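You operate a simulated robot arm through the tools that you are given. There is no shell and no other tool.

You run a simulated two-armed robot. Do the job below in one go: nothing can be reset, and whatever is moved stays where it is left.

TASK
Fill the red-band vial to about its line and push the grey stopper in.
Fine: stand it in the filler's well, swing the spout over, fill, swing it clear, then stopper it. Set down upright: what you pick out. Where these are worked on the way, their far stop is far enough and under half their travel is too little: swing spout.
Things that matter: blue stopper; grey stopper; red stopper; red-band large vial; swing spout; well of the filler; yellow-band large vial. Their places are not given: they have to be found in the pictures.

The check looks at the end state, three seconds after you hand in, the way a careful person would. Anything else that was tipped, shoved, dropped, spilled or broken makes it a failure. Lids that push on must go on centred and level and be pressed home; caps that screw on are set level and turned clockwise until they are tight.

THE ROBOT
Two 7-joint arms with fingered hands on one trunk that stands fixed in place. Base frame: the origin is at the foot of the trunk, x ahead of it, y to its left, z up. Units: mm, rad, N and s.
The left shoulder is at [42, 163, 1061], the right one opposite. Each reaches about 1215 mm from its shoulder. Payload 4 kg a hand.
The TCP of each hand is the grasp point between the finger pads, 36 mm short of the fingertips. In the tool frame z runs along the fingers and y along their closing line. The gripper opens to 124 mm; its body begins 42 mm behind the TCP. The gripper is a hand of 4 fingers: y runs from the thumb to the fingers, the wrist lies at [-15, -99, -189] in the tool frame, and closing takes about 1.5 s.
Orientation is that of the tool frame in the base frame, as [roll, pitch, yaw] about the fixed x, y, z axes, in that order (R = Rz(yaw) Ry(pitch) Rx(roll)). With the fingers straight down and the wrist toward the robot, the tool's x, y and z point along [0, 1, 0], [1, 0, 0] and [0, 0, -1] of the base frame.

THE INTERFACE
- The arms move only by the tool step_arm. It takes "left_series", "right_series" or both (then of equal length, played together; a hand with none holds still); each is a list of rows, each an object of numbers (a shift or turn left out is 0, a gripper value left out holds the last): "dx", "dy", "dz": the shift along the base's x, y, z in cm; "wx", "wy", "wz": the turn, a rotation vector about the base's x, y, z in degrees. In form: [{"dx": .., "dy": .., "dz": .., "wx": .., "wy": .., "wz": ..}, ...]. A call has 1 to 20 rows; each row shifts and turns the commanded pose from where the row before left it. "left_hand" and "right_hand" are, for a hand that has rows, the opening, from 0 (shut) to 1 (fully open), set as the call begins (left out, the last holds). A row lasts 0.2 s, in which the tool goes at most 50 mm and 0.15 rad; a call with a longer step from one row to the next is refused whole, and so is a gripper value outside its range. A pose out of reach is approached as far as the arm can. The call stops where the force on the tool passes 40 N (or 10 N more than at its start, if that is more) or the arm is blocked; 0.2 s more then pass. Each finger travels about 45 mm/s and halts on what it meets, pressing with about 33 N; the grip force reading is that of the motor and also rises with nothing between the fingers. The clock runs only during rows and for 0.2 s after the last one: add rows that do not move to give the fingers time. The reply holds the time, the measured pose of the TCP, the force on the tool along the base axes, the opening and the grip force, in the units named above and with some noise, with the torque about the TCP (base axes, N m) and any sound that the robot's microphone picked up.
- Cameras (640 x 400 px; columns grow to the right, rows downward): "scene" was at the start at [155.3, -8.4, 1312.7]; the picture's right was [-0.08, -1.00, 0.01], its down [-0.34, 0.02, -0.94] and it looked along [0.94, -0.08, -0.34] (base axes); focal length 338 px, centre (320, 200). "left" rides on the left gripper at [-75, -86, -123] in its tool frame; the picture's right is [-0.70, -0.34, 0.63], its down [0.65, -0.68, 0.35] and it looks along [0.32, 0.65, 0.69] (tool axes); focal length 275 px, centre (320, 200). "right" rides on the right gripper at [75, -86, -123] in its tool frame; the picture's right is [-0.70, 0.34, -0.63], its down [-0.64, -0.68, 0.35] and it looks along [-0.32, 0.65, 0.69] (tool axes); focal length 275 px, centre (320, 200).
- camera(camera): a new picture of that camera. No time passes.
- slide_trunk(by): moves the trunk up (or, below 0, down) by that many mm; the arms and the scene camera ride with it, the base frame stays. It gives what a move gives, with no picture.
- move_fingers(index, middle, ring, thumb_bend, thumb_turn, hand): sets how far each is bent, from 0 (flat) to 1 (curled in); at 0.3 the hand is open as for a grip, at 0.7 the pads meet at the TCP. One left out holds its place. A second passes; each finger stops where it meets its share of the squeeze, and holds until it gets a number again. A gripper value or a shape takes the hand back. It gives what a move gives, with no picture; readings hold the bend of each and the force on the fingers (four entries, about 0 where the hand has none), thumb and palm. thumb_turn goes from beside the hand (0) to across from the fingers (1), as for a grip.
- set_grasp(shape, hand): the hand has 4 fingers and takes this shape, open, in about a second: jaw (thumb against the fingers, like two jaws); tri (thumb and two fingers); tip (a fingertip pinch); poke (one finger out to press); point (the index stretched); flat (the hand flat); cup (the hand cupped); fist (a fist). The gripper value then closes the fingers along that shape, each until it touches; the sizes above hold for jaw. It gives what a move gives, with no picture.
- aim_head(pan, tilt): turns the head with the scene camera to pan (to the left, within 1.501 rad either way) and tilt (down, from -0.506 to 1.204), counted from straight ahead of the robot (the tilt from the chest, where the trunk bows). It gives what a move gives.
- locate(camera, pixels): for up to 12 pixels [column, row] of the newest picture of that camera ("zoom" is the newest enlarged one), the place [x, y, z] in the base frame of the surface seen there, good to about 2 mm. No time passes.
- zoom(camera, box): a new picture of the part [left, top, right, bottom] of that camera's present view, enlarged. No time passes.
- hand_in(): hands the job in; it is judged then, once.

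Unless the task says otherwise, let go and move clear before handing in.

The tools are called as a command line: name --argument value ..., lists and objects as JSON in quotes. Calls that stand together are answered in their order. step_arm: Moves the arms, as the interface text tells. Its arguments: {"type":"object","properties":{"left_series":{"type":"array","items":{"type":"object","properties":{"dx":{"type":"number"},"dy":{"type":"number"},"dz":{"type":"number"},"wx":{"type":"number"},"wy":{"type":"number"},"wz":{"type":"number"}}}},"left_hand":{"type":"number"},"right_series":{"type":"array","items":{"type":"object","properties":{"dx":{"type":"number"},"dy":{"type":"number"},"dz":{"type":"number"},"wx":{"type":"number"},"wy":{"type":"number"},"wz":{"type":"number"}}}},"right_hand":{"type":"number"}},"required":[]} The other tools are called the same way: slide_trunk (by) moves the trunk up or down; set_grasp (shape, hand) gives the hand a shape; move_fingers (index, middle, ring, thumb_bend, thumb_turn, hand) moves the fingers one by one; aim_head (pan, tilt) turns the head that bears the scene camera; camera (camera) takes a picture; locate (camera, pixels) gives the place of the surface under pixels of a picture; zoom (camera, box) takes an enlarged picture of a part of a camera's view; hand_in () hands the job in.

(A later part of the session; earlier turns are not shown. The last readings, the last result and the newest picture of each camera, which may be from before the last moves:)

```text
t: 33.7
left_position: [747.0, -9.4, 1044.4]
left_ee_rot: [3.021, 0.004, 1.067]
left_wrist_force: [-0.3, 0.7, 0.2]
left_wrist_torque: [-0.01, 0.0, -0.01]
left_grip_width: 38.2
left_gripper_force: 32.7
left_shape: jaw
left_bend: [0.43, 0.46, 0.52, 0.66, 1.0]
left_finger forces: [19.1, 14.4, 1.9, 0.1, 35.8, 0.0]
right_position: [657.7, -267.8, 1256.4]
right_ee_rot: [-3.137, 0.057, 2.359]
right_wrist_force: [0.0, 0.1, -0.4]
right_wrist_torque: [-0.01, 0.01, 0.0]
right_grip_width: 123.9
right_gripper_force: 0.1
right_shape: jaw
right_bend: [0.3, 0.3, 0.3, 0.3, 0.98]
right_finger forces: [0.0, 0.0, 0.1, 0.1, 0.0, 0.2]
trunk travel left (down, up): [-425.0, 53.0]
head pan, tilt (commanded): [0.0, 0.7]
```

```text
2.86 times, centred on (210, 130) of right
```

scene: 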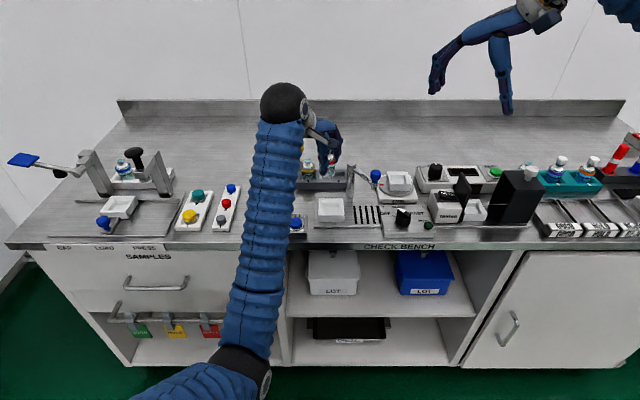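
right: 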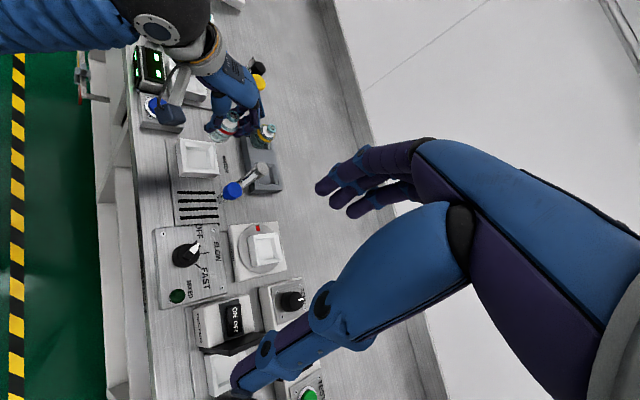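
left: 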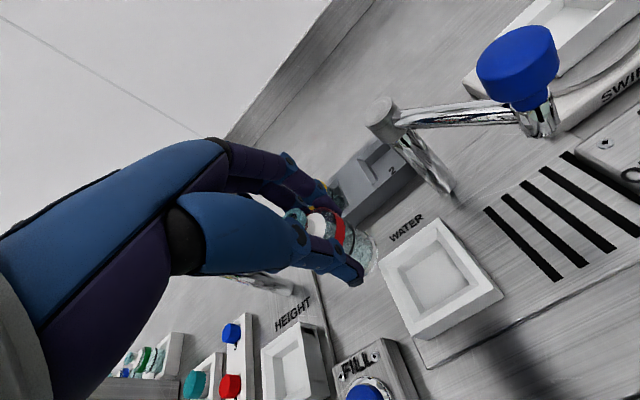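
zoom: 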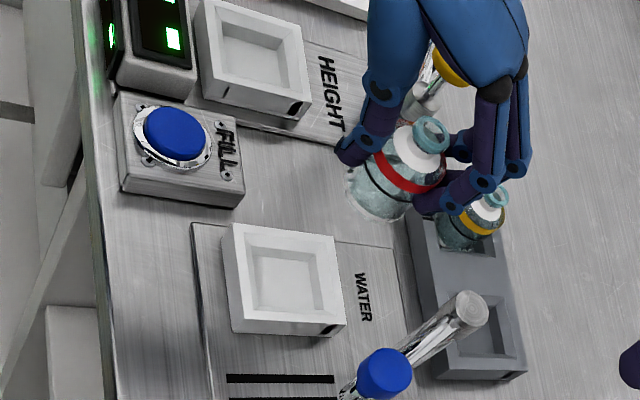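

Now the pose follows the command and the vial is visible. I'll shift to above the well and measure the vial.

step_arm --left_series '[{"dx": -0.7, "dy": -0.5}, {"dx": -0.7, "dy": -0.5}, {}]'

zoom --camera "scene" --box '[295, 130, 365, 190]'

locate --camera "zoom" --pixels '[[320, 200], [260, 200], [300, 250]]'

zoom --camera "right" --box '[195, 85, 265, 145]'

locate --camera "zoom" --pixels '[[320, 200], [260, 200], [300, 250]]'

```text
t: 34.5
left_position: [731.9, -19.6, 1042.7]
left_ee_rot: [3.021, 0.005, 1.067]
left_wrist_force: [0.3, -0.3, -0.2]
left_wrist_torque: [-0.04, 0.02, -0.01]
left_grip_width: 38.5
left_gripper_force: 32.6
left_shape: jaw
left_bend: [0.43, 0.46, 0.52, 0.66, 1.0]
left_finger forces: [19.1, 14.2, 1.8, 0.1, 35.6, 0.1]
right_position: [656.8, -266.8, 1257.6]
right_ee_rot: [-3.135, 0.059, 2.36]
right_wrist_force: [-0.4, -0.3, -0.5]
right_wrist_torque: [0.0, -0.04, -0.02]
right_grip_width: 123.8
right_gripper_force: 0.1
right_shape: jaw
right_bend: [0.3, 0.3, 0.3, 0.3, 0.98]
right_finger forces: [0.0, 0.0, 0.0, 0.0, 0.0, 0.0]
trunk travel left (down, up): [-425.0, 53.0]
head pan, tilt (commanded): [0.0, 0.7]
```

```text
6.67 times, centred on (330, 160) of scene
```

zoom: 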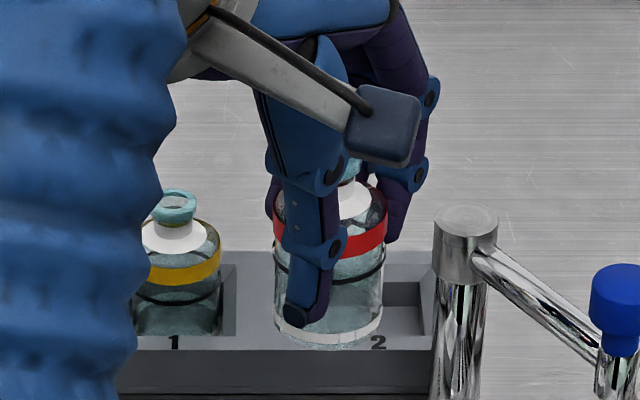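

```text
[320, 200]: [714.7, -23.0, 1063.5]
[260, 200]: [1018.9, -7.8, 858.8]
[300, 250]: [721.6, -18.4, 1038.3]
```

```text
6.67 times, centred on (230, 115) of right
```

zoom: 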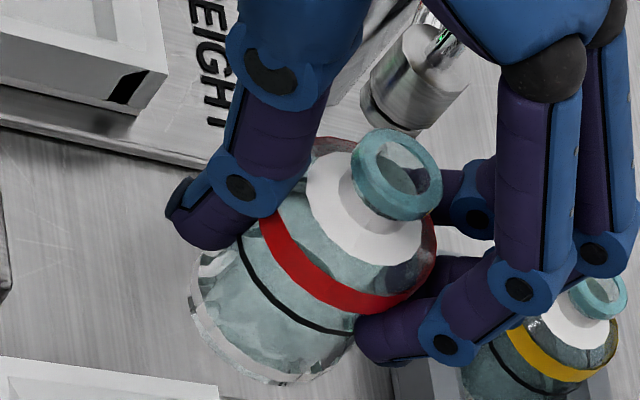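

```text
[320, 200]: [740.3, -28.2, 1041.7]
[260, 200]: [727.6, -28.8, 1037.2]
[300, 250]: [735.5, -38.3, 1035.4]
```

locate --camera "zoom" --pixels '[[200, 300], [228, 350], [270, 376], [310, 372], [345, 340], [275, 245], [330, 300], [395, 302], [357, 180], [380, 210], [412, 215], [436, 195]]'

locate --camera "zoom" --pixels '[[390, 142], [372, 175], [430, 180], [400, 205], [245, 262], [290, 312], [330, 330], [380, 250], [330, 230], [370, 262], [325, 200], [380, 290]]'

zoom --camera "scene" --box '[295, 130, 365, 190]'

locate --camera "zoom" --pixels '[[280, 325], [300, 340], [340, 340], [380, 322], [378, 335], [380, 265], [365, 270], [383, 230], [360, 250], [279, 265], [276, 220], [358, 210]]'

```text
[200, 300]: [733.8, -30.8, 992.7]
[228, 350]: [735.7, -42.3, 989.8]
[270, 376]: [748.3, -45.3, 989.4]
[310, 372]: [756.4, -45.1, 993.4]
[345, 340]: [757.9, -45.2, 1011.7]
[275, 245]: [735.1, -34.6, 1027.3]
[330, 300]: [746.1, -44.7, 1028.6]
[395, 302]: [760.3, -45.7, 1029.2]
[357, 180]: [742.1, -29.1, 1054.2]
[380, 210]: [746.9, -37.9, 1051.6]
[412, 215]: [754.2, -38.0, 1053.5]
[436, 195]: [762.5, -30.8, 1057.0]
```

```text
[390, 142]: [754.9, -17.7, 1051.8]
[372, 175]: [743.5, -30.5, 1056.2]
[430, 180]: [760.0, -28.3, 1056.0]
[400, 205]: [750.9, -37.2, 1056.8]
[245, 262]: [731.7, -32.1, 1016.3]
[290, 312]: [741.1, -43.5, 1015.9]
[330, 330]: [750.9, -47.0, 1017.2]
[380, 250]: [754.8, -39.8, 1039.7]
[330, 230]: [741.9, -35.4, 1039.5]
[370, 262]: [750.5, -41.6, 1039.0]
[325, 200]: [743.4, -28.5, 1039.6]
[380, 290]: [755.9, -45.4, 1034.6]
```

```text
6.67 times, centred on (330, 160) of scene
```

zoom: 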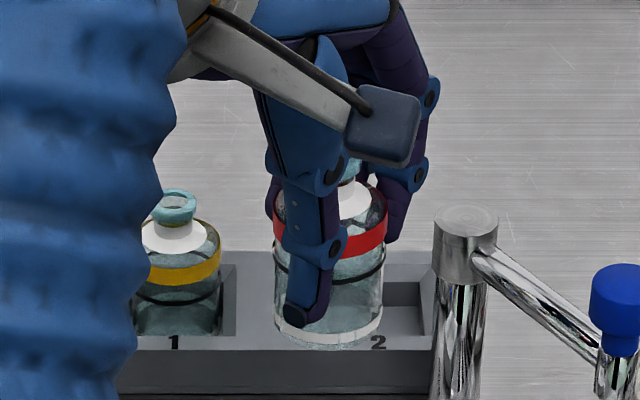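

```text
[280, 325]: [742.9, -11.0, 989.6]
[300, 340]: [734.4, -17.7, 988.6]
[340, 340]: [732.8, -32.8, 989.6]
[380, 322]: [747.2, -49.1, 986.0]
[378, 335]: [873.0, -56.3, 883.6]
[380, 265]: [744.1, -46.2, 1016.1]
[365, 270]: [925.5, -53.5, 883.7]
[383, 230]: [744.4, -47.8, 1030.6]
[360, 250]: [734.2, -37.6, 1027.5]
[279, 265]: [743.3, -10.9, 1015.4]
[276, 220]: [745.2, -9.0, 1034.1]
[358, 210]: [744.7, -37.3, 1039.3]
```

The base ring is centred at about (751.5,-30) and the lip at (752.5,-29), so the vial is upright and over the well centre. Lowering to just above the rim first.

step_arm --left_series '[{"dz": -2}, {"dz": -2}, {"dz": -2}, {"dz": -1.8}, {"dz": -1}, {"dz": -0.8}, {}]'

zoom --camera "scene" --box '[295, 160, 365, 230]'

zoom --camera "right" --box '[165, 85, 265, 185]'

```text
t: 36.1
left_position: [732.8, -18.1, 948.7]
left_ee_rot: [3.021, 0.006, 1.066]
left_wrist_force: [-0.3, 0.6, -0.8]
left_wrist_torque: [-0.02, 0.01, -0.01]
left_grip_width: 38.4
left_gripper_force: 32.6
left_shape: jaw
left_bend: [0.43, 0.46, 0.52, 0.66, 1.0]
left_finger forces: [19.2, 14.3, 2.0, 0.1, 35.5, 0.1]
right_position: [657.8, -268.5, 1257.5]
right_ee_rot: [-3.135, 0.058, 2.361]
right_wrist_force: [-0.1, 0.1, -0.4]
right_wrist_torque: [0.03, -0.02, 0.01]
right_grip_width: 123.8
right_gripper_force: 0.0
right_shape: jaw
right_bend: [0.3, 0.3, 0.3, 0.3, 0.98]
right_finger forces: [0.1, 0.0, 0.0, 0.1, 0.0, 0.0]
trunk travel left (down, up): [-425.0, 53.0]
head pan, tilt (commanded): [0.0, 0.7]
```

```text
5.71 times, centred on (330, 195) of scene
```

zoom: 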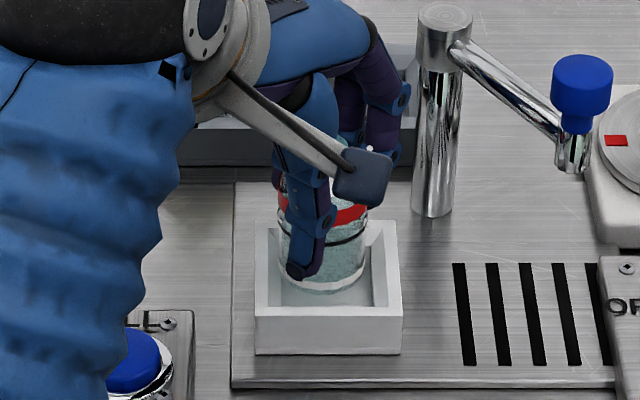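

```text
4.00 times, centred on (215, 135) of right
```

zoom: 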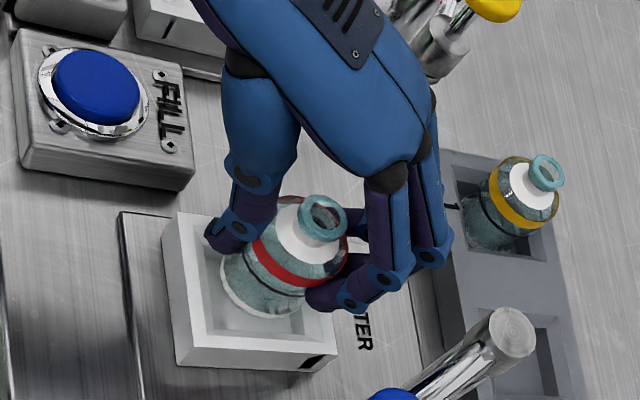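

It's lined up just above the rim. Lowering further in small steps, watching force.

step_arm --left_series '[{"dz": -0.4}, {"dz": -0.4}, {"dz": -0.3}, {}]'

zoom --camera "scene" --box '[305, 180, 355, 220]'

zoom --camera "right" --box '[180, 110, 260, 180]'

```text
t: 37.1
left_position: [731.8, -18.3, 934.6]
left_ee_rot: [3.023, 0.005, 1.068]
left_wrist_force: [-1.7, -5.7, -1.7]
left_wrist_torque: [-0.24, 0.1, -0.12]
left_grip_width: 38.0
left_gripper_force: 32.8
left_shape: jaw
left_bend: [0.43, 0.46, 0.52, 0.66, 1.0]
left_finger forces: [21.4, 14.1, 1.1, 0.1, 34.7, 0.0]
right_position: [658.6, -268.2, 1257.1]
right_ee_rot: [-3.133, 0.057, 2.36]
right_wrist_force: [0.2, 1.0, -0.1]
right_wrist_torque: [0.0, 0.01, 0.02]
right_grip_width: 123.8
right_gripper_force: 0.1
right_shape: jaw
right_bend: [0.3, 0.3, 0.3, 0.3, 0.98]
right_finger forces: [0.1, 0.0, 0.1, 0.0, 0.0, 0.0]
trunk travel left (down, up): [-425.0, 53.0]
head pan, tilt (commanded): [0.0, 0.7]
```

```text
10.00 times, centred on (330, 200) of scene
```

zoom: 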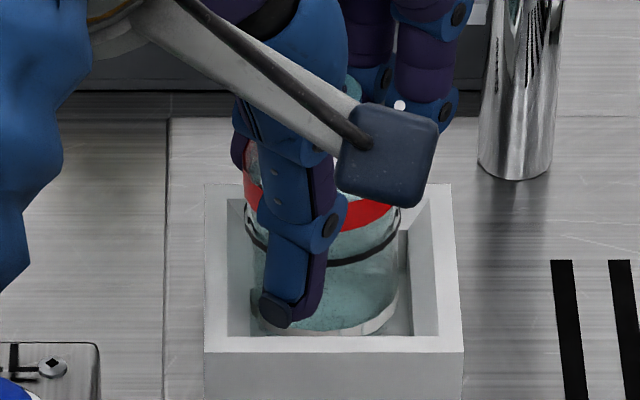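

```text
5.71 times, centred on (220, 145) of right
```

zoom: 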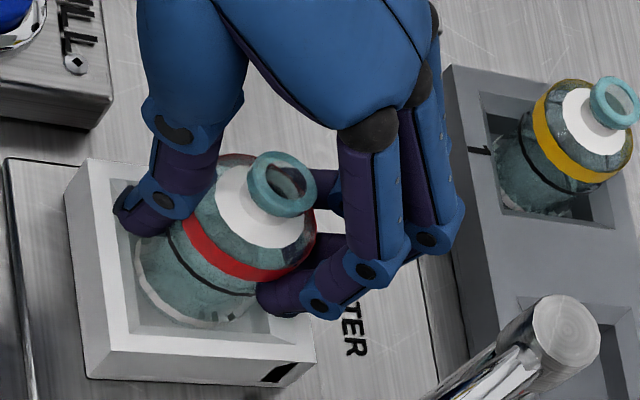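

Small lateral force (−5.7 N in y) as the thumb brushes the well's left chamfer; base is ≈10 mm above the floor. I'll lower a little further.

step_arm --left_series '[{"dz": -0.3, "dy": -0.1}, {"dz": -0.3}, {}]'

zoom --camera "scene" --box '[305, 180, 355, 220]'

zoom --camera "right" --box '[180, 110, 260, 180]'

```text
t: 37.9
left_position: [732.0, -19.6, 931.4]
left_ee_rot: [3.019, 0.006, 1.067]
left_wrist_force: [-2.2, -1.2, 5.9]
left_wrist_torque: [-0.12, -0.06, -0.02]
left_grip_width: 38.2
left_gripper_force: 32.7
left_shape: jaw
left_bend: [0.43, 0.46, 0.52, 0.66, 1.0]
left_finger forces: [19.8, 14.4, 1.8, 0.0, 37.4, 0.1]
right_position: [657.8, -266.7, 1257.1]
right_ee_rot: [-3.135, 0.058, 2.359]
right_wrist_force: [0.1, -0.2, -0.2]
right_wrist_torque: [0.0, -0.04, -0.02]
right_grip_width: 123.7
right_gripper_force: 0.1
right_shape: jaw
right_bend: [0.3, 0.3, 0.3, 0.3, 0.98]
right_finger forces: [0.0, 0.0, 0.0, 0.1, 0.0, 0.0]
trunk travel left (down, up): [-425.0, 53.0]
head pan, tilt (commanded): [0.0, 0.7]
```

```text
10.00 times, centred on (330, 200) of scene
```

zoom: 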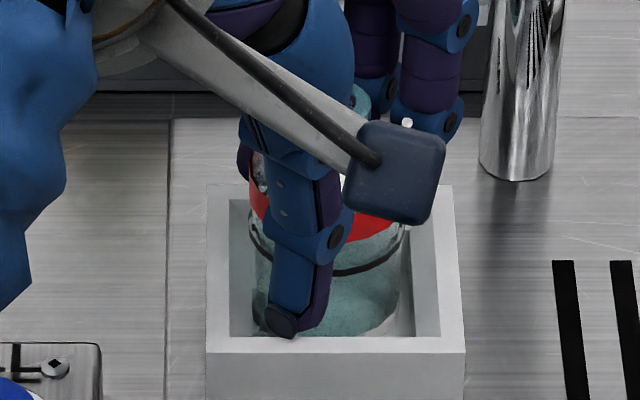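

```text
5.71 times, centred on (220, 145) of right
```

zoom: 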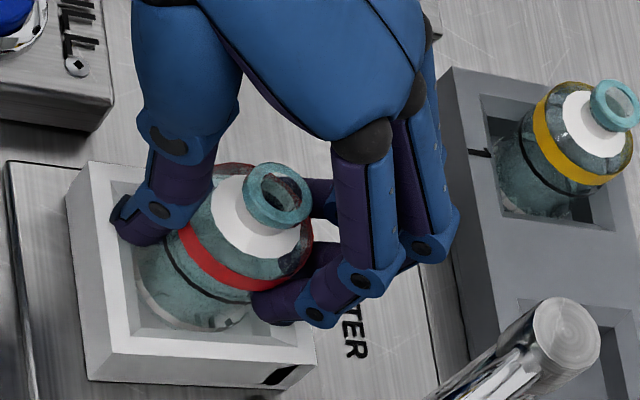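

The vial base is ~14 mm inside the well with light contact. I'll release it in small steps.

step_arm --left_series '[{}, {}, {}]' --left_hand 0.4

zoom --camera "right" --box '[180, 110, 260, 180]'

zoom --camera "scene" --box '[305, 180, 355, 220]'

```text
t: 38.7
left_position: [732.0, -20.1, 930.2]
left_ee_rot: [3.021, 0.005, 1.067]
left_wrist_force: [3.4, -6.2, 4.9]
left_wrist_torque: [-0.27, -0.23, -0.14]
left_grip_width: 52.4
left_gripper_force: 0.0
left_shape: jaw
left_bend: [0.44, 0.47, 0.48, 0.59, 1.0]
left_finger forces: [5.2, 4.3, 0.0, 0.0, 0.0, 0.0]
right_position: [657.5, -268.9, 1256.7]
right_ee_rot: [-3.138, 0.057, 2.359]
right_wrist_force: [0.5, 1.0, 0.4]
right_wrist_torque: [0.01, 0.01, -0.01]
right_grip_width: 123.8
right_gripper_force: 0.0
right_shape: jaw
right_bend: [0.3, 0.3, 0.3, 0.3, 0.98]
right_finger forces: [0.1, 0.0, 0.0, 0.0, 0.0, 0.0]
trunk travel left (down, up): [-425.0, 53.0]
head pan, tilt (commanded): [0.0, 0.7]
```

```text
5.71 times, centred on (220, 145) of right
```

zoom: 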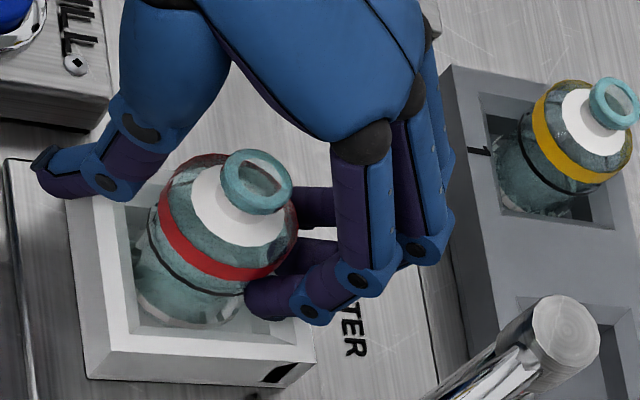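

```text
10.00 times, centred on (330, 200) of scene
```

zoom: 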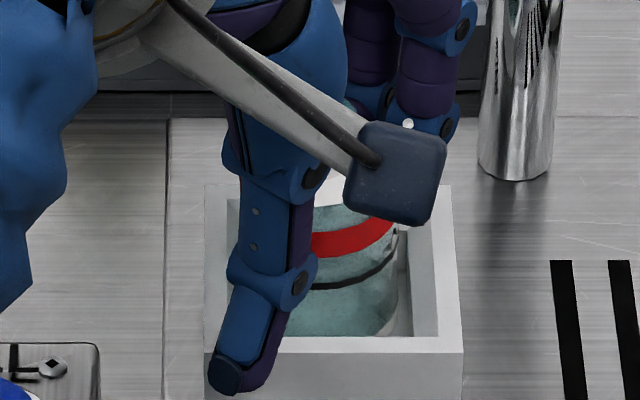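

Fingers still lean on the vial (5 N), thumb is off. I'll open to 0.65 while easing the hand ~6 mm away in the finger direction so it settles upright.

step_arm --left_series '[{"dx": 0.2, "dy": -0.1}, {"dx": 0.2, "dy": -0.1}, {}, {}]' --left_hand 0.6

zoom --camera "right" --box '[180, 110, 260, 180]'

zoom --camera "scene" --box '[305, 180, 355, 220]'

```text
t: 39.7
left_position: [734.8, -22.6, 932.0]
left_ee_rot: [3.021, 0.005, 1.068]
left_wrist_force: [0.3, -0.2, 0.1]
left_wrist_torque: [0.0, -0.02, 0.0]
left_grip_width: 74.0
left_gripper_force: 0.1
left_shape: jaw
left_bend: [0.38, 0.42, 0.4, 0.53, 0.99]
left_finger forces: [0.0, 0.1, 0.1, 0.0, 0.0, 0.0]
right_position: [658.0, -268.0, 1256.8]
right_ee_rot: [-3.133, 0.057, 2.361]
right_wrist_force: [-0.4, 0.2, -0.1]
right_wrist_torque: [0.02, 0.01, -0.01]
right_grip_width: 123.6
right_gripper_force: 0.1
right_shape: jaw
right_bend: [0.3, 0.3, 0.3, 0.3, 0.98]
right_finger forces: [0.0, 0.1, 0.0, 0.0, 0.0, 0.0]
trunk travel left (down, up): [-425.0, 53.0]
head pan, tilt (commanded): [0.0, 0.7]
```

```text
5.71 times, centred on (220, 145) of right
```

zoom: 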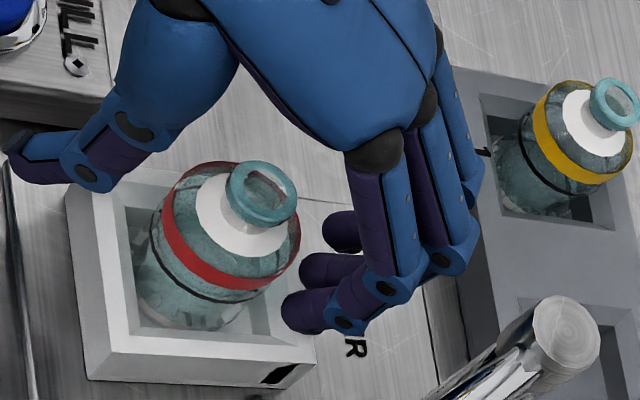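

```text
10.00 times, centred on (330, 200) of scene
```

zoom: 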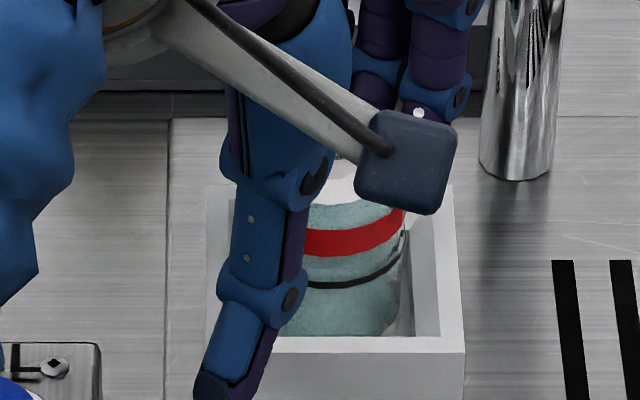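

The vial stands upright in the well and all finger forces are zero. Raising the hand straight up.

step_arm --left_series '[{"dz": 1}, {"dz": 1.5}, {"dz": 2}, {"dz": 2.5}, {"dz": 3}, {"dz": 3}, {"dz": 3}, {"dz": 3}, {}]'

zoom --camera "right" --box '[150, 80, 290, 200]'

zoom --camera "scene" --box '[280, 140, 390, 240]'

```text
t: 41.7
left_position: [740.1, -21.2, 1118.8]
left_ee_rot: [3.021, 0.005, 1.069]
left_wrist_force: [-0.5, -0.1, -0.1]
left_wrist_torque: [0.01, 0.01, -0.03]
left_grip_width: 73.9
left_gripper_force: 0.0
left_shape: jaw
left_bend: [0.38, 0.42, 0.4, 0.53, 0.99]
left_finger forces: [0.0, 0.0, 0.0, 0.0, 0.1, 0.1]
right_position: [657.9, -267.6, 1257.6]
right_ee_rot: [-3.134, 0.057, 2.359]
right_wrist_force: [0.6, -1.3, 0.3]
right_wrist_torque: [0.0, 0.02, 0.0]
right_grip_width: 123.7
right_gripper_force: 0.1
right_shape: jaw
right_bend: [0.3, 0.3, 0.3, 0.3, 0.98]
right_finger forces: [0.1, 0.1, 0.0, 0.0, 0.0, 0.0]
trunk travel left (down, up): [-425.0, 53.0]
head pan, tilt (commanded): [0.0, 0.7]
```

```text
3.33 times, centred on (220, 140) of right
```

zoom: 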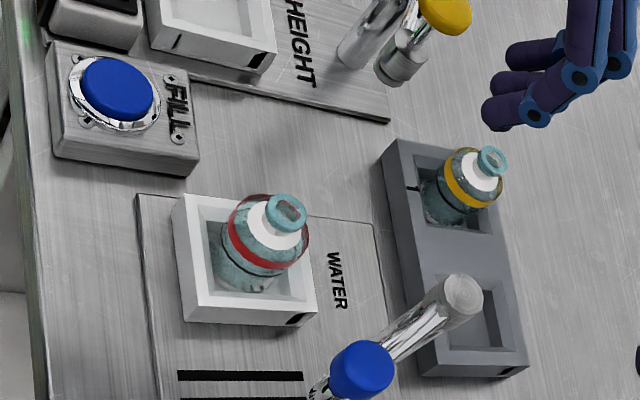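

```text
4.00 times, centred on (335, 190) of scene
```

zoom: 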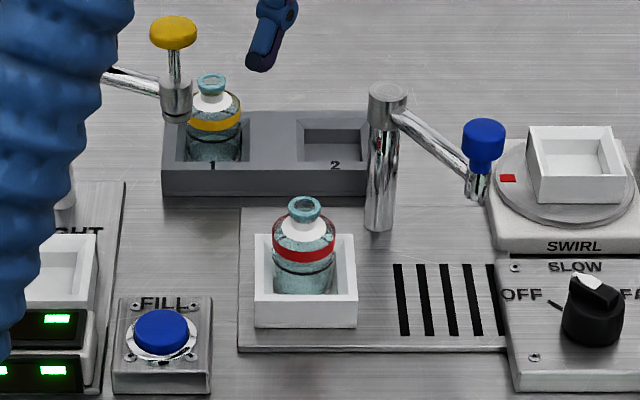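

The red vial stands upright in the well at (305,250 in zoom). Next I'll park the left hand to the left over the stoppers' side, and bring the right hand back to a reachable yaw.

step_arm --left_series '[{"dz": 2}, {"dz": 2}, {"dy": 3.5}, {"dy": 3.5}, {"dy": 3.5}, {"dy": 3.5}, {"dy": 3.5}, {"dy": 3.5}, {"dy": 3.5}, {"dy": 3.5}, {}]' --right_series '[{"wz": -5}, {"wz": -5}, {"wz": -5}, {"wz": -5}, {"wz": -5}, {"wz": -5}, {"wz": -5}, {"wz": -5}, {"wz": -5}, {}, {}]'

camera --camera "scene"

```text
t: 44.1
left_position: [738.9, 256.7, 1160.7]
left_ee_rot: [3.021, 0.006, 1.067]
left_wrist_force: [0.2, 0.2, -0.5]
left_wrist_torque: [0.03, -0.02, 0.01]
left_grip_width: 74.2
left_gripper_force: 0.1
left_shape: jaw
left_bend: [0.38, 0.42, 0.4, 0.53, 0.99]
left_finger forces: [0.0, 0.0, 0.0, 0.0, 0.0, 0.0]
right_position: [657.1, -269.2, 1256.7]
right_ee_rot: [-3.134, 0.059, 1.576]
right_wrist_force: [0.5, 0.3, 0.6]
right_wrist_torque: [0.0, 0.01, 0.04]
right_grip_width: 123.8
right_gripper_force: 0.0
right_shape: jaw
right_bend: [0.3, 0.3, 0.3, 0.3, 0.98]
right_finger forces: [0.0, 0.0, 0.0, 0.0, 0.1, 0.1]
trunk travel left (down, up): [-425.0, 53.0]
head pan, tilt (commanded): [0.0, 0.7]
```

```text
taken
```

scene: 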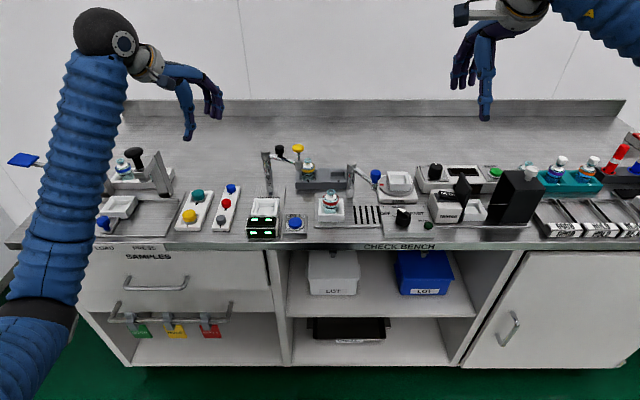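

The vial is fine and both hands obey. I'll put the right hand into the "point" shape to push the spout knob with a single finger, and look at its geometry.

set_grasp --hand "right" --shape "point"

step_arm --right_series '[{"dx": 1.5, "dz": -3, "wx": 3.4}, {"dx": 1.5, "dz": -3}, {"dx": 1.5, "dz": -3}, {"dx": 1.5, "dz": -3}, {}]'

camera --camera "scene"

camera --camera "right"

```text
t: 45.0
left_position: [738.1, 256.5, 1161.2]
left_ee_rot: [3.021, 0.005, 1.067]
left_wrist_force: [0.3, 0.3, 0.0]
left_wrist_torque: [0.0, 0.01, 0.0]
left_grip_width: 73.8
left_gripper_force: 0.0
left_shape: jaw
left_bend: [0.38, 0.42, 0.4, 0.53, 0.99]
left_finger forces: [0.1, 0.0, 0.1, 0.1, 0.1, 0.1]
right_position: [657.6, -268.1, 1256.8]
right_ee_rot: [-3.136, 0.058, 1.575]
right_wrist_force: [-0.3, 0.6, 0.1]
right_wrist_torque: [-0.02, -0.01, -0.02]
right_grip_width: 116.2
right_gripper_force: 0.0
right_shape: point
right_bend: [0.32, 1.0, 1.0, 1.0, 0.89]
right_finger forces: [0.0, 0.1, 0.0, 0.0, 0.0, 0.1]
trunk travel left (down, up): [-425.0, 53.0]
head pan, tilt (commanded): [0.0, 0.7]
```

```text
t: 46.2
left_position: [737.4, 256.3, 1161.4]
left_ee_rot: [3.02, 0.004, 1.07]
left_wrist_force: [-0.3, 0.2, -0.1]
left_wrist_torque: [0.0, 0.01, 0.02]
left_grip_width: 74.2
left_gripper_force: 0.0
left_shape: jaw
left_bend: [0.38, 0.42, 0.4, 0.53, 0.99]
left_finger forces: [0.0, 0.0, 0.0, 0.0, 0.0, 0.0]
right_position: [716.3, -268.0, 1138.5]
right_ee_rot: [-3.137, -0.002, 1.572]
right_wrist_force: [0.0, 0.8, 0.6]
right_wrist_torque: [-0.01, -0.03, 0.01]
right_grip_width: 116.2
right_gripper_force: 0.1
right_shape: point
right_bend: [0.32, 1.0, 1.0, 1.0, 0.89]
right_finger forces: [0.0, 0.0, 0.0, 0.1, 0.0, 0.1]
trunk travel left (down, up): [-425.0, 53.0]
head pan, tilt (commanded): [0.0, 0.7]
```

```text
taken
```

scene: 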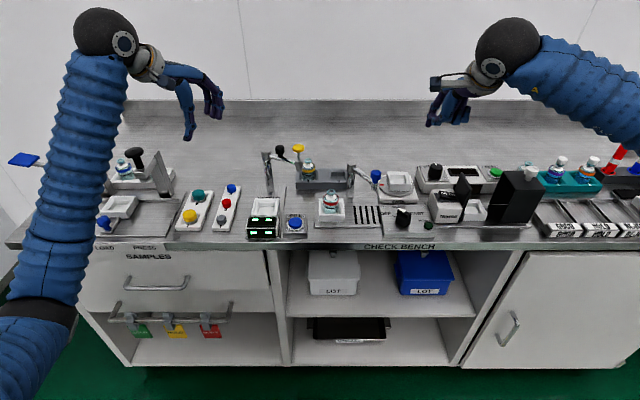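

```text
taken
```

right: 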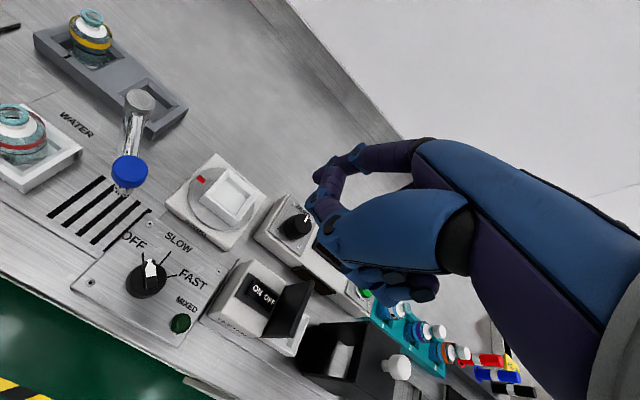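

zoom --camera "scene" --box '[400, 40, 520, 140]'

locate --camera "zoom" --pixels '[[150, 330], [165, 300], [175, 250], [180, 280], [230, 300], [260, 310], [225, 260], [250, 220], [285, 320]]'

zoom --camera "right" --box '[270, 120, 470, 320]'

locate --camera "zoom" --pixels '[[130, 150], [140, 110], [180, 70], [160, 180], [250, 60], [190, 240], [280, 330], [330, 340]]'

```text
4.00 times, centred on (460, 90) of scene
```

zoom: 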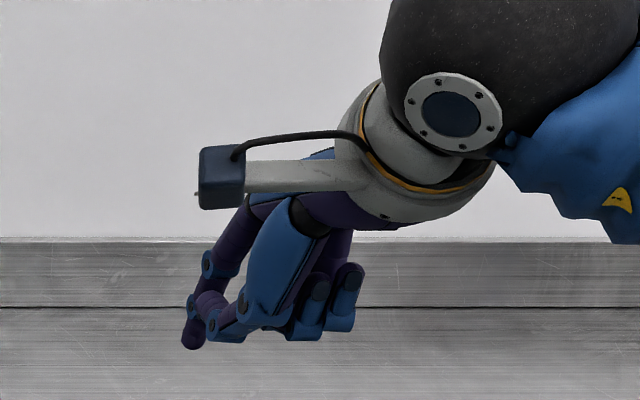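

```text
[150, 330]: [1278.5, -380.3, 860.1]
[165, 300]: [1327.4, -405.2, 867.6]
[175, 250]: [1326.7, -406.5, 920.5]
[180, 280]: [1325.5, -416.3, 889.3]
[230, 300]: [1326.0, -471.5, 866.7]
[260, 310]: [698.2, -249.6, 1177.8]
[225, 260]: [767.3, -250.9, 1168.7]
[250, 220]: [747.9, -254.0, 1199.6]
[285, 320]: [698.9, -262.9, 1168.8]
```

```text
2.00 times, centred on (370, 220) of right
```

zoom: 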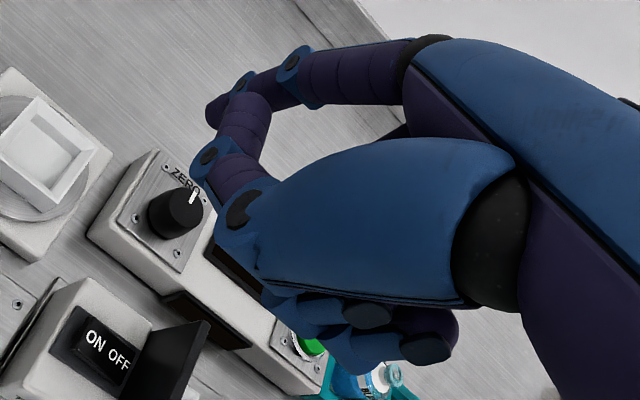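

```text
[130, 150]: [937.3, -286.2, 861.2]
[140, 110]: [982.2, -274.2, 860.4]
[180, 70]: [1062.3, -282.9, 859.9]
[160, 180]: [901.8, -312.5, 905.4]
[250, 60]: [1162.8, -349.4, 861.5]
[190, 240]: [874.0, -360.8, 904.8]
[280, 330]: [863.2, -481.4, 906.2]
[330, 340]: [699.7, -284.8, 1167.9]
```

zoom --camera "scene" --box '[420, 80, 480, 140]'

locate --camera "zoom" --pixels '[[150, 280], [145, 300], [158, 260], [185, 215], [170, 240], [145, 320], [200, 170], [165, 290], [160, 310]]'

```text
6.67 times, centred on (450, 110) of scene
```

zoom: 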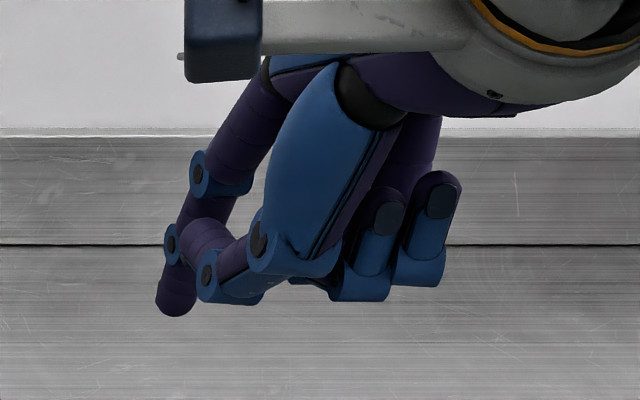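

```text
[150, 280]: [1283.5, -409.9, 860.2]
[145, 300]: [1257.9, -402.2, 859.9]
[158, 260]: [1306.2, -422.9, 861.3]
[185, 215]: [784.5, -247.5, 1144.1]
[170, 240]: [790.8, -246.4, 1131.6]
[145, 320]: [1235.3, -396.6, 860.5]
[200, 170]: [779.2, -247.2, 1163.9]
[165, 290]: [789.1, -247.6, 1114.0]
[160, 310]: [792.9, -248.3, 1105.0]
```

The index tip sits ~80 mm ahead of the TCP, which would pull the right wrist too close to the trunk. A better pusher is the thumb (near side), with the other fingers curled; I'll set that and measure it.

move_fingers --hand "right" --index 1 --middle 1 --ring 1 --thumb_bend 0.3 --thumb_turn 1

zoom --camera "scene" --box '[400, 60, 500, 150]'

camera --camera "right"

```text
t: 47.2
left_position: [738.7, 256.9, 1160.8]
left_ee_rot: [3.019, 0.005, 1.067]
left_wrist_force: [0.2, 0.5, -0.1]
left_wrist_torque: [0.01, -0.02, 0.02]
left_grip_width: 74.1
left_gripper_force: 0.0
left_shape: jaw
left_bend: [0.38, 0.42, 0.4, 0.53, 0.99]
left_finger forces: [0.0, 0.1, 0.1, 0.1, 0.0, 0.0]
right_position: [716.5, -268.2, 1138.9]
right_ee_rot: [-3.133, -0.001, 1.575]
right_wrist_force: [-0.7, -0.3, -0.6]
right_wrist_torque: [-0.01, 0.06, -0.03]
right_grip_width: 79.0
right_gripper_force: 0.0
right_shape: fingers
right_bend: [1.0, 1.0, 1.0, 0.3, 0.98]
right_finger forces: [0.0, 0.0, 0.0, 0.0, 0.0, 0.0]
trunk travel left (down, up): [-425.0, 53.0]
head pan, tilt (commanded): [0.0, 0.7]
```

```text
4.44 times, centred on (450, 105) of scene
```

zoom: 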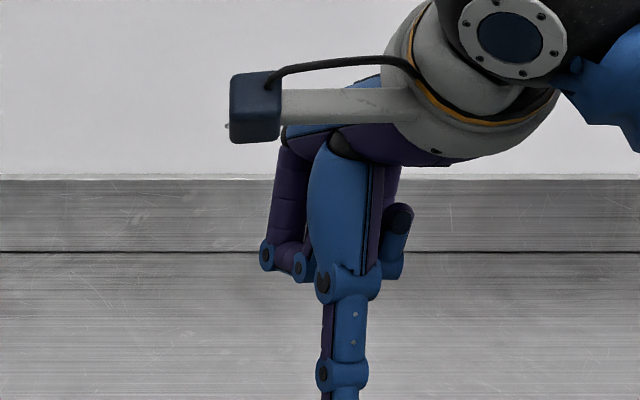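

```text
taken
```

right: 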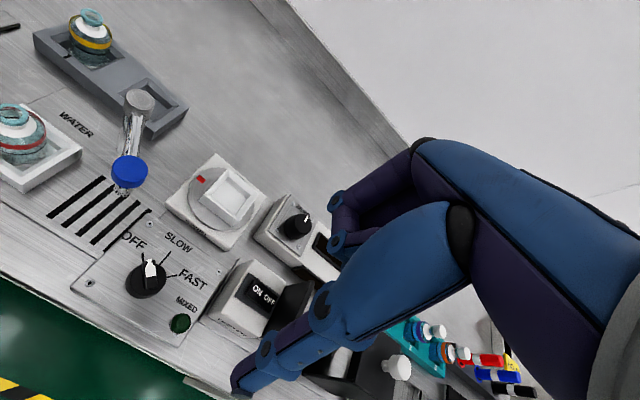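

zoom --camera "scene" --box '[430, 100, 490, 170]'

locate --camera "zoom" --pixels '[[320, 60], [315, 100], [310, 140], [300, 200], [300, 230], [300, 250], [240, 30], [195, 20], [355, 15]]'

```text
5.71 times, centred on (460, 135) of scene
```

zoom: 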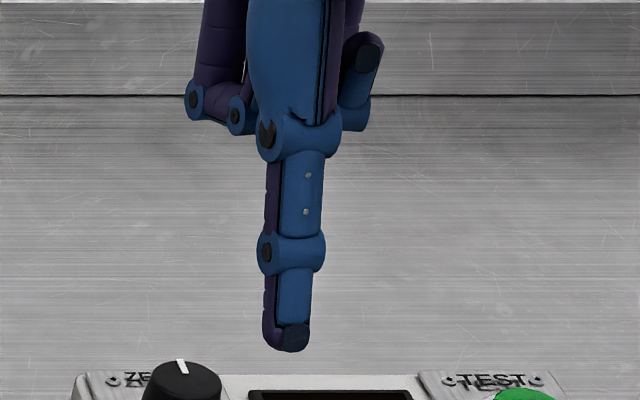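

```text
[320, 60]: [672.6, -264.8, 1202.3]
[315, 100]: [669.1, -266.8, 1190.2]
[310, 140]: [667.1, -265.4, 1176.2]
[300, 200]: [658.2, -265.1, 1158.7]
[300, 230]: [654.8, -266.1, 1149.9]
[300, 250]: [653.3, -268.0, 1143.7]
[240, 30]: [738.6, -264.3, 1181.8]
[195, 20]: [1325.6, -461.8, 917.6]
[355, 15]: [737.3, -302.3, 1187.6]
```

locate --camera "zoom" --pixels '[[293, 280], [293, 310], [292, 335], [292, 347], [270, 300], [272, 250], [305, 250], [310, 290], [240, 120], [195, 100], [350, 120]]'

```text
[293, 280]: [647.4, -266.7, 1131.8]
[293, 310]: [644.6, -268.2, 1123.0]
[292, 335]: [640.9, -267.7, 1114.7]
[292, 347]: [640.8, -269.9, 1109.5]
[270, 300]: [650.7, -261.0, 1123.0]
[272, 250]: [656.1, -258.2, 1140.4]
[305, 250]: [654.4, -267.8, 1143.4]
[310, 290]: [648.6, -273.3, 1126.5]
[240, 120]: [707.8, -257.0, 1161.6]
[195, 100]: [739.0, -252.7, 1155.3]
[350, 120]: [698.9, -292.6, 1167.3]
```

zoom --camera "scene" --box '[340, 155, 400, 205]'

locate --camera "zoom" --pixels '[[280, 125], [248, 150], [315, 150], [280, 165], [285, 185], [280, 215], [280, 235], [280, 245], [262, 225], [295, 225], [150, 90], [110, 90]]'

zoom --camera "right" --box '[90, 70, 190, 210]'

```text
8.00 times, centred on (370, 180) of scene
```

zoom: 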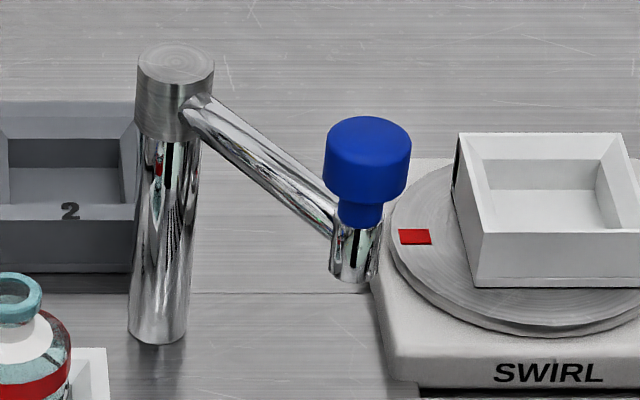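

```text
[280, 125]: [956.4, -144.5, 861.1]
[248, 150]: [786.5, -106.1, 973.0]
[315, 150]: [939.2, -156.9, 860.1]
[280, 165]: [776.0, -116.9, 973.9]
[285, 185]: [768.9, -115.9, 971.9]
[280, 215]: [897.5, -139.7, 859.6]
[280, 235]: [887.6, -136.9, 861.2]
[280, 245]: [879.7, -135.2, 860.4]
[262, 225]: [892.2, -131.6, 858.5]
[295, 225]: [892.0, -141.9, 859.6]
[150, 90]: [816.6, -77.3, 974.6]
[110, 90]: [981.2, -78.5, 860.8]
```

```text
2.86 times, centred on (140, 140) of right
```

zoom: 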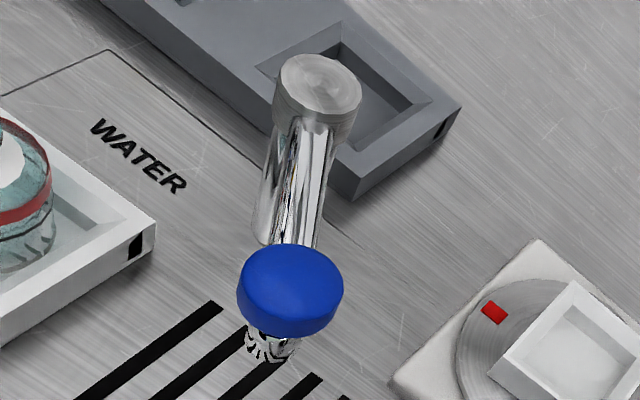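

locate --camera "zoom" --pixels '[[290, 280], [240, 280], [340, 285], [290, 330], [250, 310], [320, 325], [262, 345], [270, 358], [320, 85], [282, 80], [358, 85], [320, 120]]'

zoom --camera "scene" --box '[340, 155, 400, 205]'

locate --camera "zoom" --pixels '[[368, 130], [326, 160], [410, 160], [368, 190], [368, 202], [360, 225], [355, 260], [350, 280], [333, 265], [375, 265], [175, 55], [175, 110]]'

```text
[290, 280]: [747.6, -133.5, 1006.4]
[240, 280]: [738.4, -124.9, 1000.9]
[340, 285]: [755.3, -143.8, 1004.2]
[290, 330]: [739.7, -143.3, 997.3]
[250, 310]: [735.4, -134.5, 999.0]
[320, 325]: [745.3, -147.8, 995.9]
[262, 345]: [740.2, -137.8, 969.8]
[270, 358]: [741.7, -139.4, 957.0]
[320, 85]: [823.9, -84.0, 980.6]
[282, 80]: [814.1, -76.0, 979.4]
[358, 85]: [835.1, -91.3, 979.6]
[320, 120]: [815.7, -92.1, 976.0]
```

```text
8.00 times, centred on (370, 180) of scene
```

zoom: 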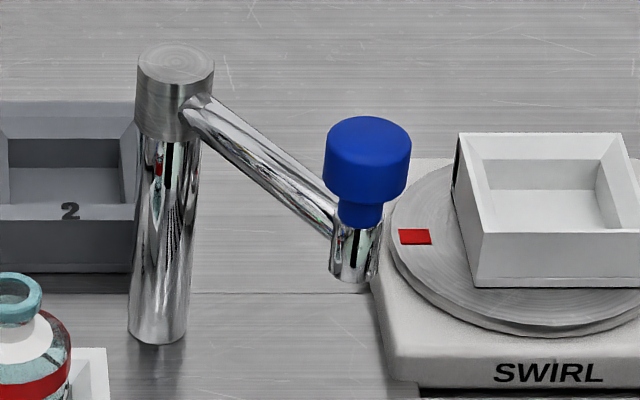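

```text
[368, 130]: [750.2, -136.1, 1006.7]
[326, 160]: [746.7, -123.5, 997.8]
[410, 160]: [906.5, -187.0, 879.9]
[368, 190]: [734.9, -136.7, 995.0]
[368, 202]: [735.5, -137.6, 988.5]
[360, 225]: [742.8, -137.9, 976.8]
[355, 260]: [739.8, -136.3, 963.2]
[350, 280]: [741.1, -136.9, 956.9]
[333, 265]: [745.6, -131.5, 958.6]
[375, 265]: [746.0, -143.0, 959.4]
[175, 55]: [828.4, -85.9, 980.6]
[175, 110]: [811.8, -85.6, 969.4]
```

Knob: centre (748,-137), radius ~13, z 985–1007; post axis (823.5,-85.5). The thumb tip is at TCP+(-69,+2,-31). I'll bring the thumb down on the knob's right side with ~14 mm clearance.

step_arm --right_series '[{"dx": 2.8, "dy": 2.5}, {"dx": 2.8, "dy": 2.5}, {"dx": 2.8, "dy": 2.5}, {"dx": 2.8, "dy": 2.5}, {"dz": -3}, {"dz": -3}, {"dz": -3}, {"dz": -2.7}, {"dz": -1.5}, {}]'

zoom --camera "scene" --box '[320, 110, 440, 230]'

camera --camera "right"

```text
t: 49.4
left_position: [738.3, 256.5, 1161.1]
left_ee_rot: [3.021, 0.006, 1.069]
left_wrist_force: [-0.8, 0.2, 0.5]
left_wrist_torque: [0.04, 0.02, -0.03]
left_grip_width: 74.2
left_gripper_force: 0.0
left_shape: jaw
left_bend: [0.38, 0.42, 0.4, 0.53, 0.99]
left_finger forces: [0.0, 0.0, 0.0, 0.1, 0.1, 0.0]
right_position: [829.0, -165.7, 1006.2]
right_ee_rot: [-3.135, -0.001, 1.574]
right_wrist_force: [0.2, -0.3, 0.3]
right_wrist_torque: [-0.03, 0.0, 0.01]
right_grip_width: 78.9
right_gripper_force: 0.1
right_shape: fingers
right_bend: [1.0, 1.0, 1.0, 0.3, 0.98]
right_finger forces: [0.0, 0.0, 0.0, 0.1, 0.0, 0.1]
trunk travel left (down, up): [-425.0, 53.0]
head pan, tilt (commanded): [0.0, 0.7]
```

```text
3.33 times, centred on (380, 170) of scene
```

zoom: 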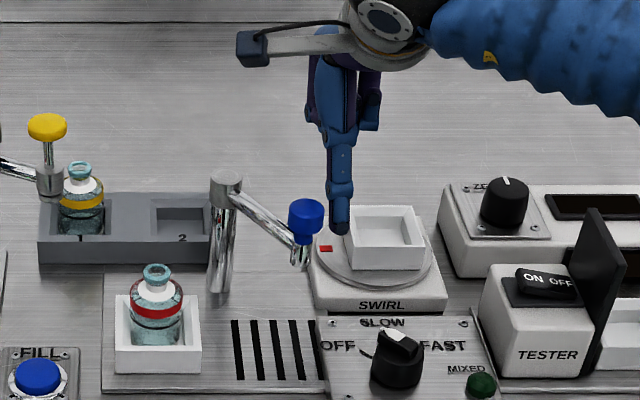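

```text
taken
```

right: 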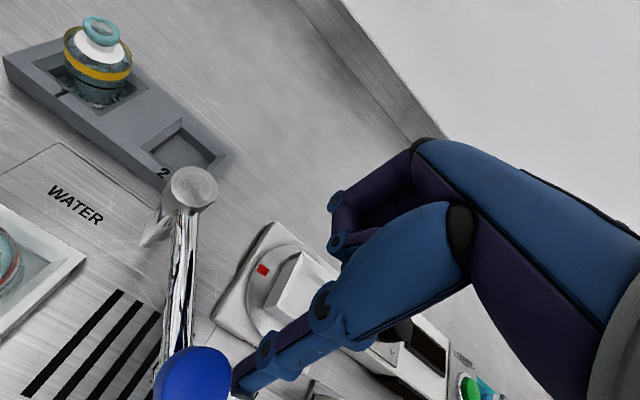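

zoom --camera "scene" --box '[350, 150, 410, 200]'

locate --camera "zoom" --pixels '[[345, 255], [345, 225], [345, 195], [350, 160], [310, 200], [370, 220], [260, 180], [340, 265]]'

```text
8.00 times, centred on (380, 175) of scene
```

zoom: 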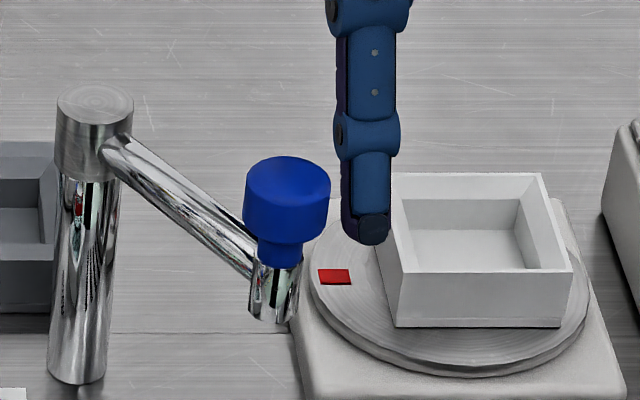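

```text
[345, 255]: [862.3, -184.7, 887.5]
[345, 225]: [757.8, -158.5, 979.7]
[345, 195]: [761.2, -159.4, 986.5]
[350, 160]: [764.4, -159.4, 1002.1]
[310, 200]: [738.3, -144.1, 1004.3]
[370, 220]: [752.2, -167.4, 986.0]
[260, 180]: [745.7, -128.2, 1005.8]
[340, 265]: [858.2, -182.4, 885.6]
```

The thumb is just right of the knob as planned. Now I'll push along the arc about the post, the first half first.

step_arm --right_series '[{"dx": -0.74, "dy": 0.83}, {"dx": -0.91, "dy": 0.95}, {"dx": -0.59, "dy": 0.78}, {"dx": -0.51, "dy": 0.85}, {"dx": -0.42, "dy": 0.89}, {"dx": -0.32, "dy": 0.93}, {"dx": -0.22, "dy": 0.96}, {}]'

zoom --camera "scene" --box '[310, 120, 410, 230]'

```text
t: 51.2
left_position: [738.2, 255.9, 1161.4]
left_ee_rot: [3.02, 0.005, 1.068]
left_wrist_force: [-0.2, 0.4, 0.1]
left_wrist_torque: [0.02, -0.01, 0.02]
left_grip_width: 74.0
left_gripper_force: 0.1
left_shape: jaw
left_bend: [0.38, 0.42, 0.4, 0.53, 0.99]
left_finger forces: [0.1, 0.0, 0.0, 0.0, 0.0, 0.0]
right_position: [792.4, -105.4, 1005.2]
right_ee_rot: [-3.138, -0.003, 1.574]
right_wrist_force: [-0.9, -0.7, -0.3]
right_wrist_torque: [-0.01, 0.0, 0.03]
right_grip_width: 78.9
right_gripper_force: 0.0
right_shape: fingers
right_bend: [1.0, 1.0, 1.0, 0.3, 0.98]
right_finger forces: [0.1, 0.0, 0.0, 0.0, 0.1, 0.0]
trunk travel left (down, up): [-425.0, 53.0]
head pan, tilt (commanded): [0.0, 0.7]
```

```text
3.64 times, centred on (360, 175) of scene
```

zoom: 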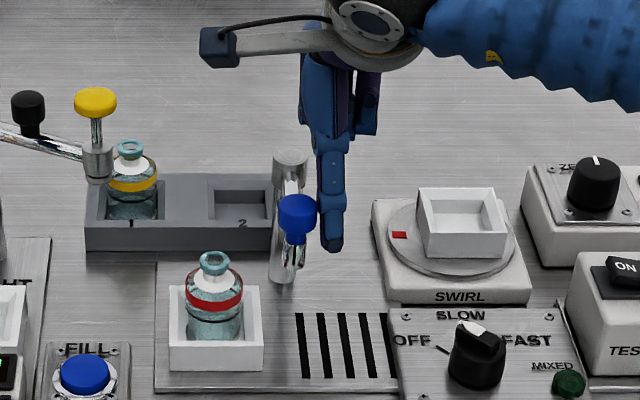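

The spout is swinging ahead of the thumb. Continuing to the far stop.

step_arm --right_series '[{"dx": -0.12, "dy": 0.97}, {"dx": -0.01, "dy": 0.99}, {"dx": 0.08, "dy": 0.98}, {"dx": 0.19, "dy": 0.96}, {"dx": 0.29, "dy": 0.94}, {"dx": 0.24, "dy": 0.61}, {"dx": 0.21, "dy": 0.45}, {}]'

zoom --camera "scene" --box '[290, 140, 390, 230]'

```text
t: 53.0
left_position: [738.6, 255.8, 1161.0]
left_ee_rot: [3.022, 0.007, 1.067]
left_wrist_force: [-0.5, -0.6, 0.1]
left_wrist_torque: [0.02, 0.0, 0.0]
left_grip_width: 74.3
left_gripper_force: 0.0
left_shape: jaw
left_bend: [0.38, 0.42, 0.4, 0.53, 0.99]
left_finger forces: [0.1, 0.1, 0.0, 0.0, 0.0, 0.1]
right_position: [800.8, -48.4, 1005.0]
right_ee_rot: [-3.136, -0.002, 1.573]
right_wrist_force: [-1.2, -4.7, 0.8]
right_wrist_torque: [0.02, 0.03, 0.29]
right_grip_width: 79.3
right_gripper_force: 2.5
right_shape: fingers
right_bend: [1.0, 1.0, 1.0, 0.3, 0.99]
right_finger forces: [0.1, 0.1, 0.0, 0.0, 4.8, 0.0]
trunk travel left (down, up): [-425.0, 53.0]
head pan, tilt (commanded): [0.0, 0.7]
```

```text
4.44 times, centred on (340, 185) of scene
```

zoom: 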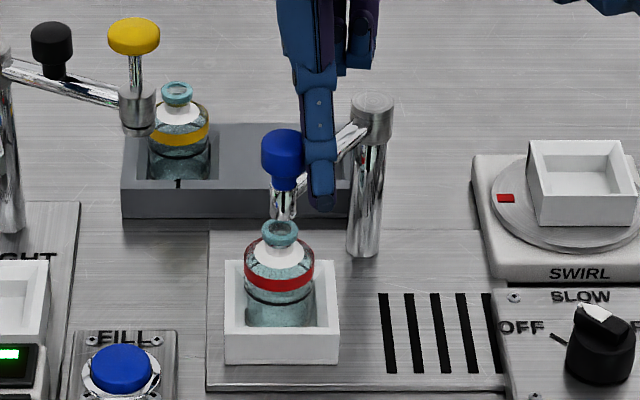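

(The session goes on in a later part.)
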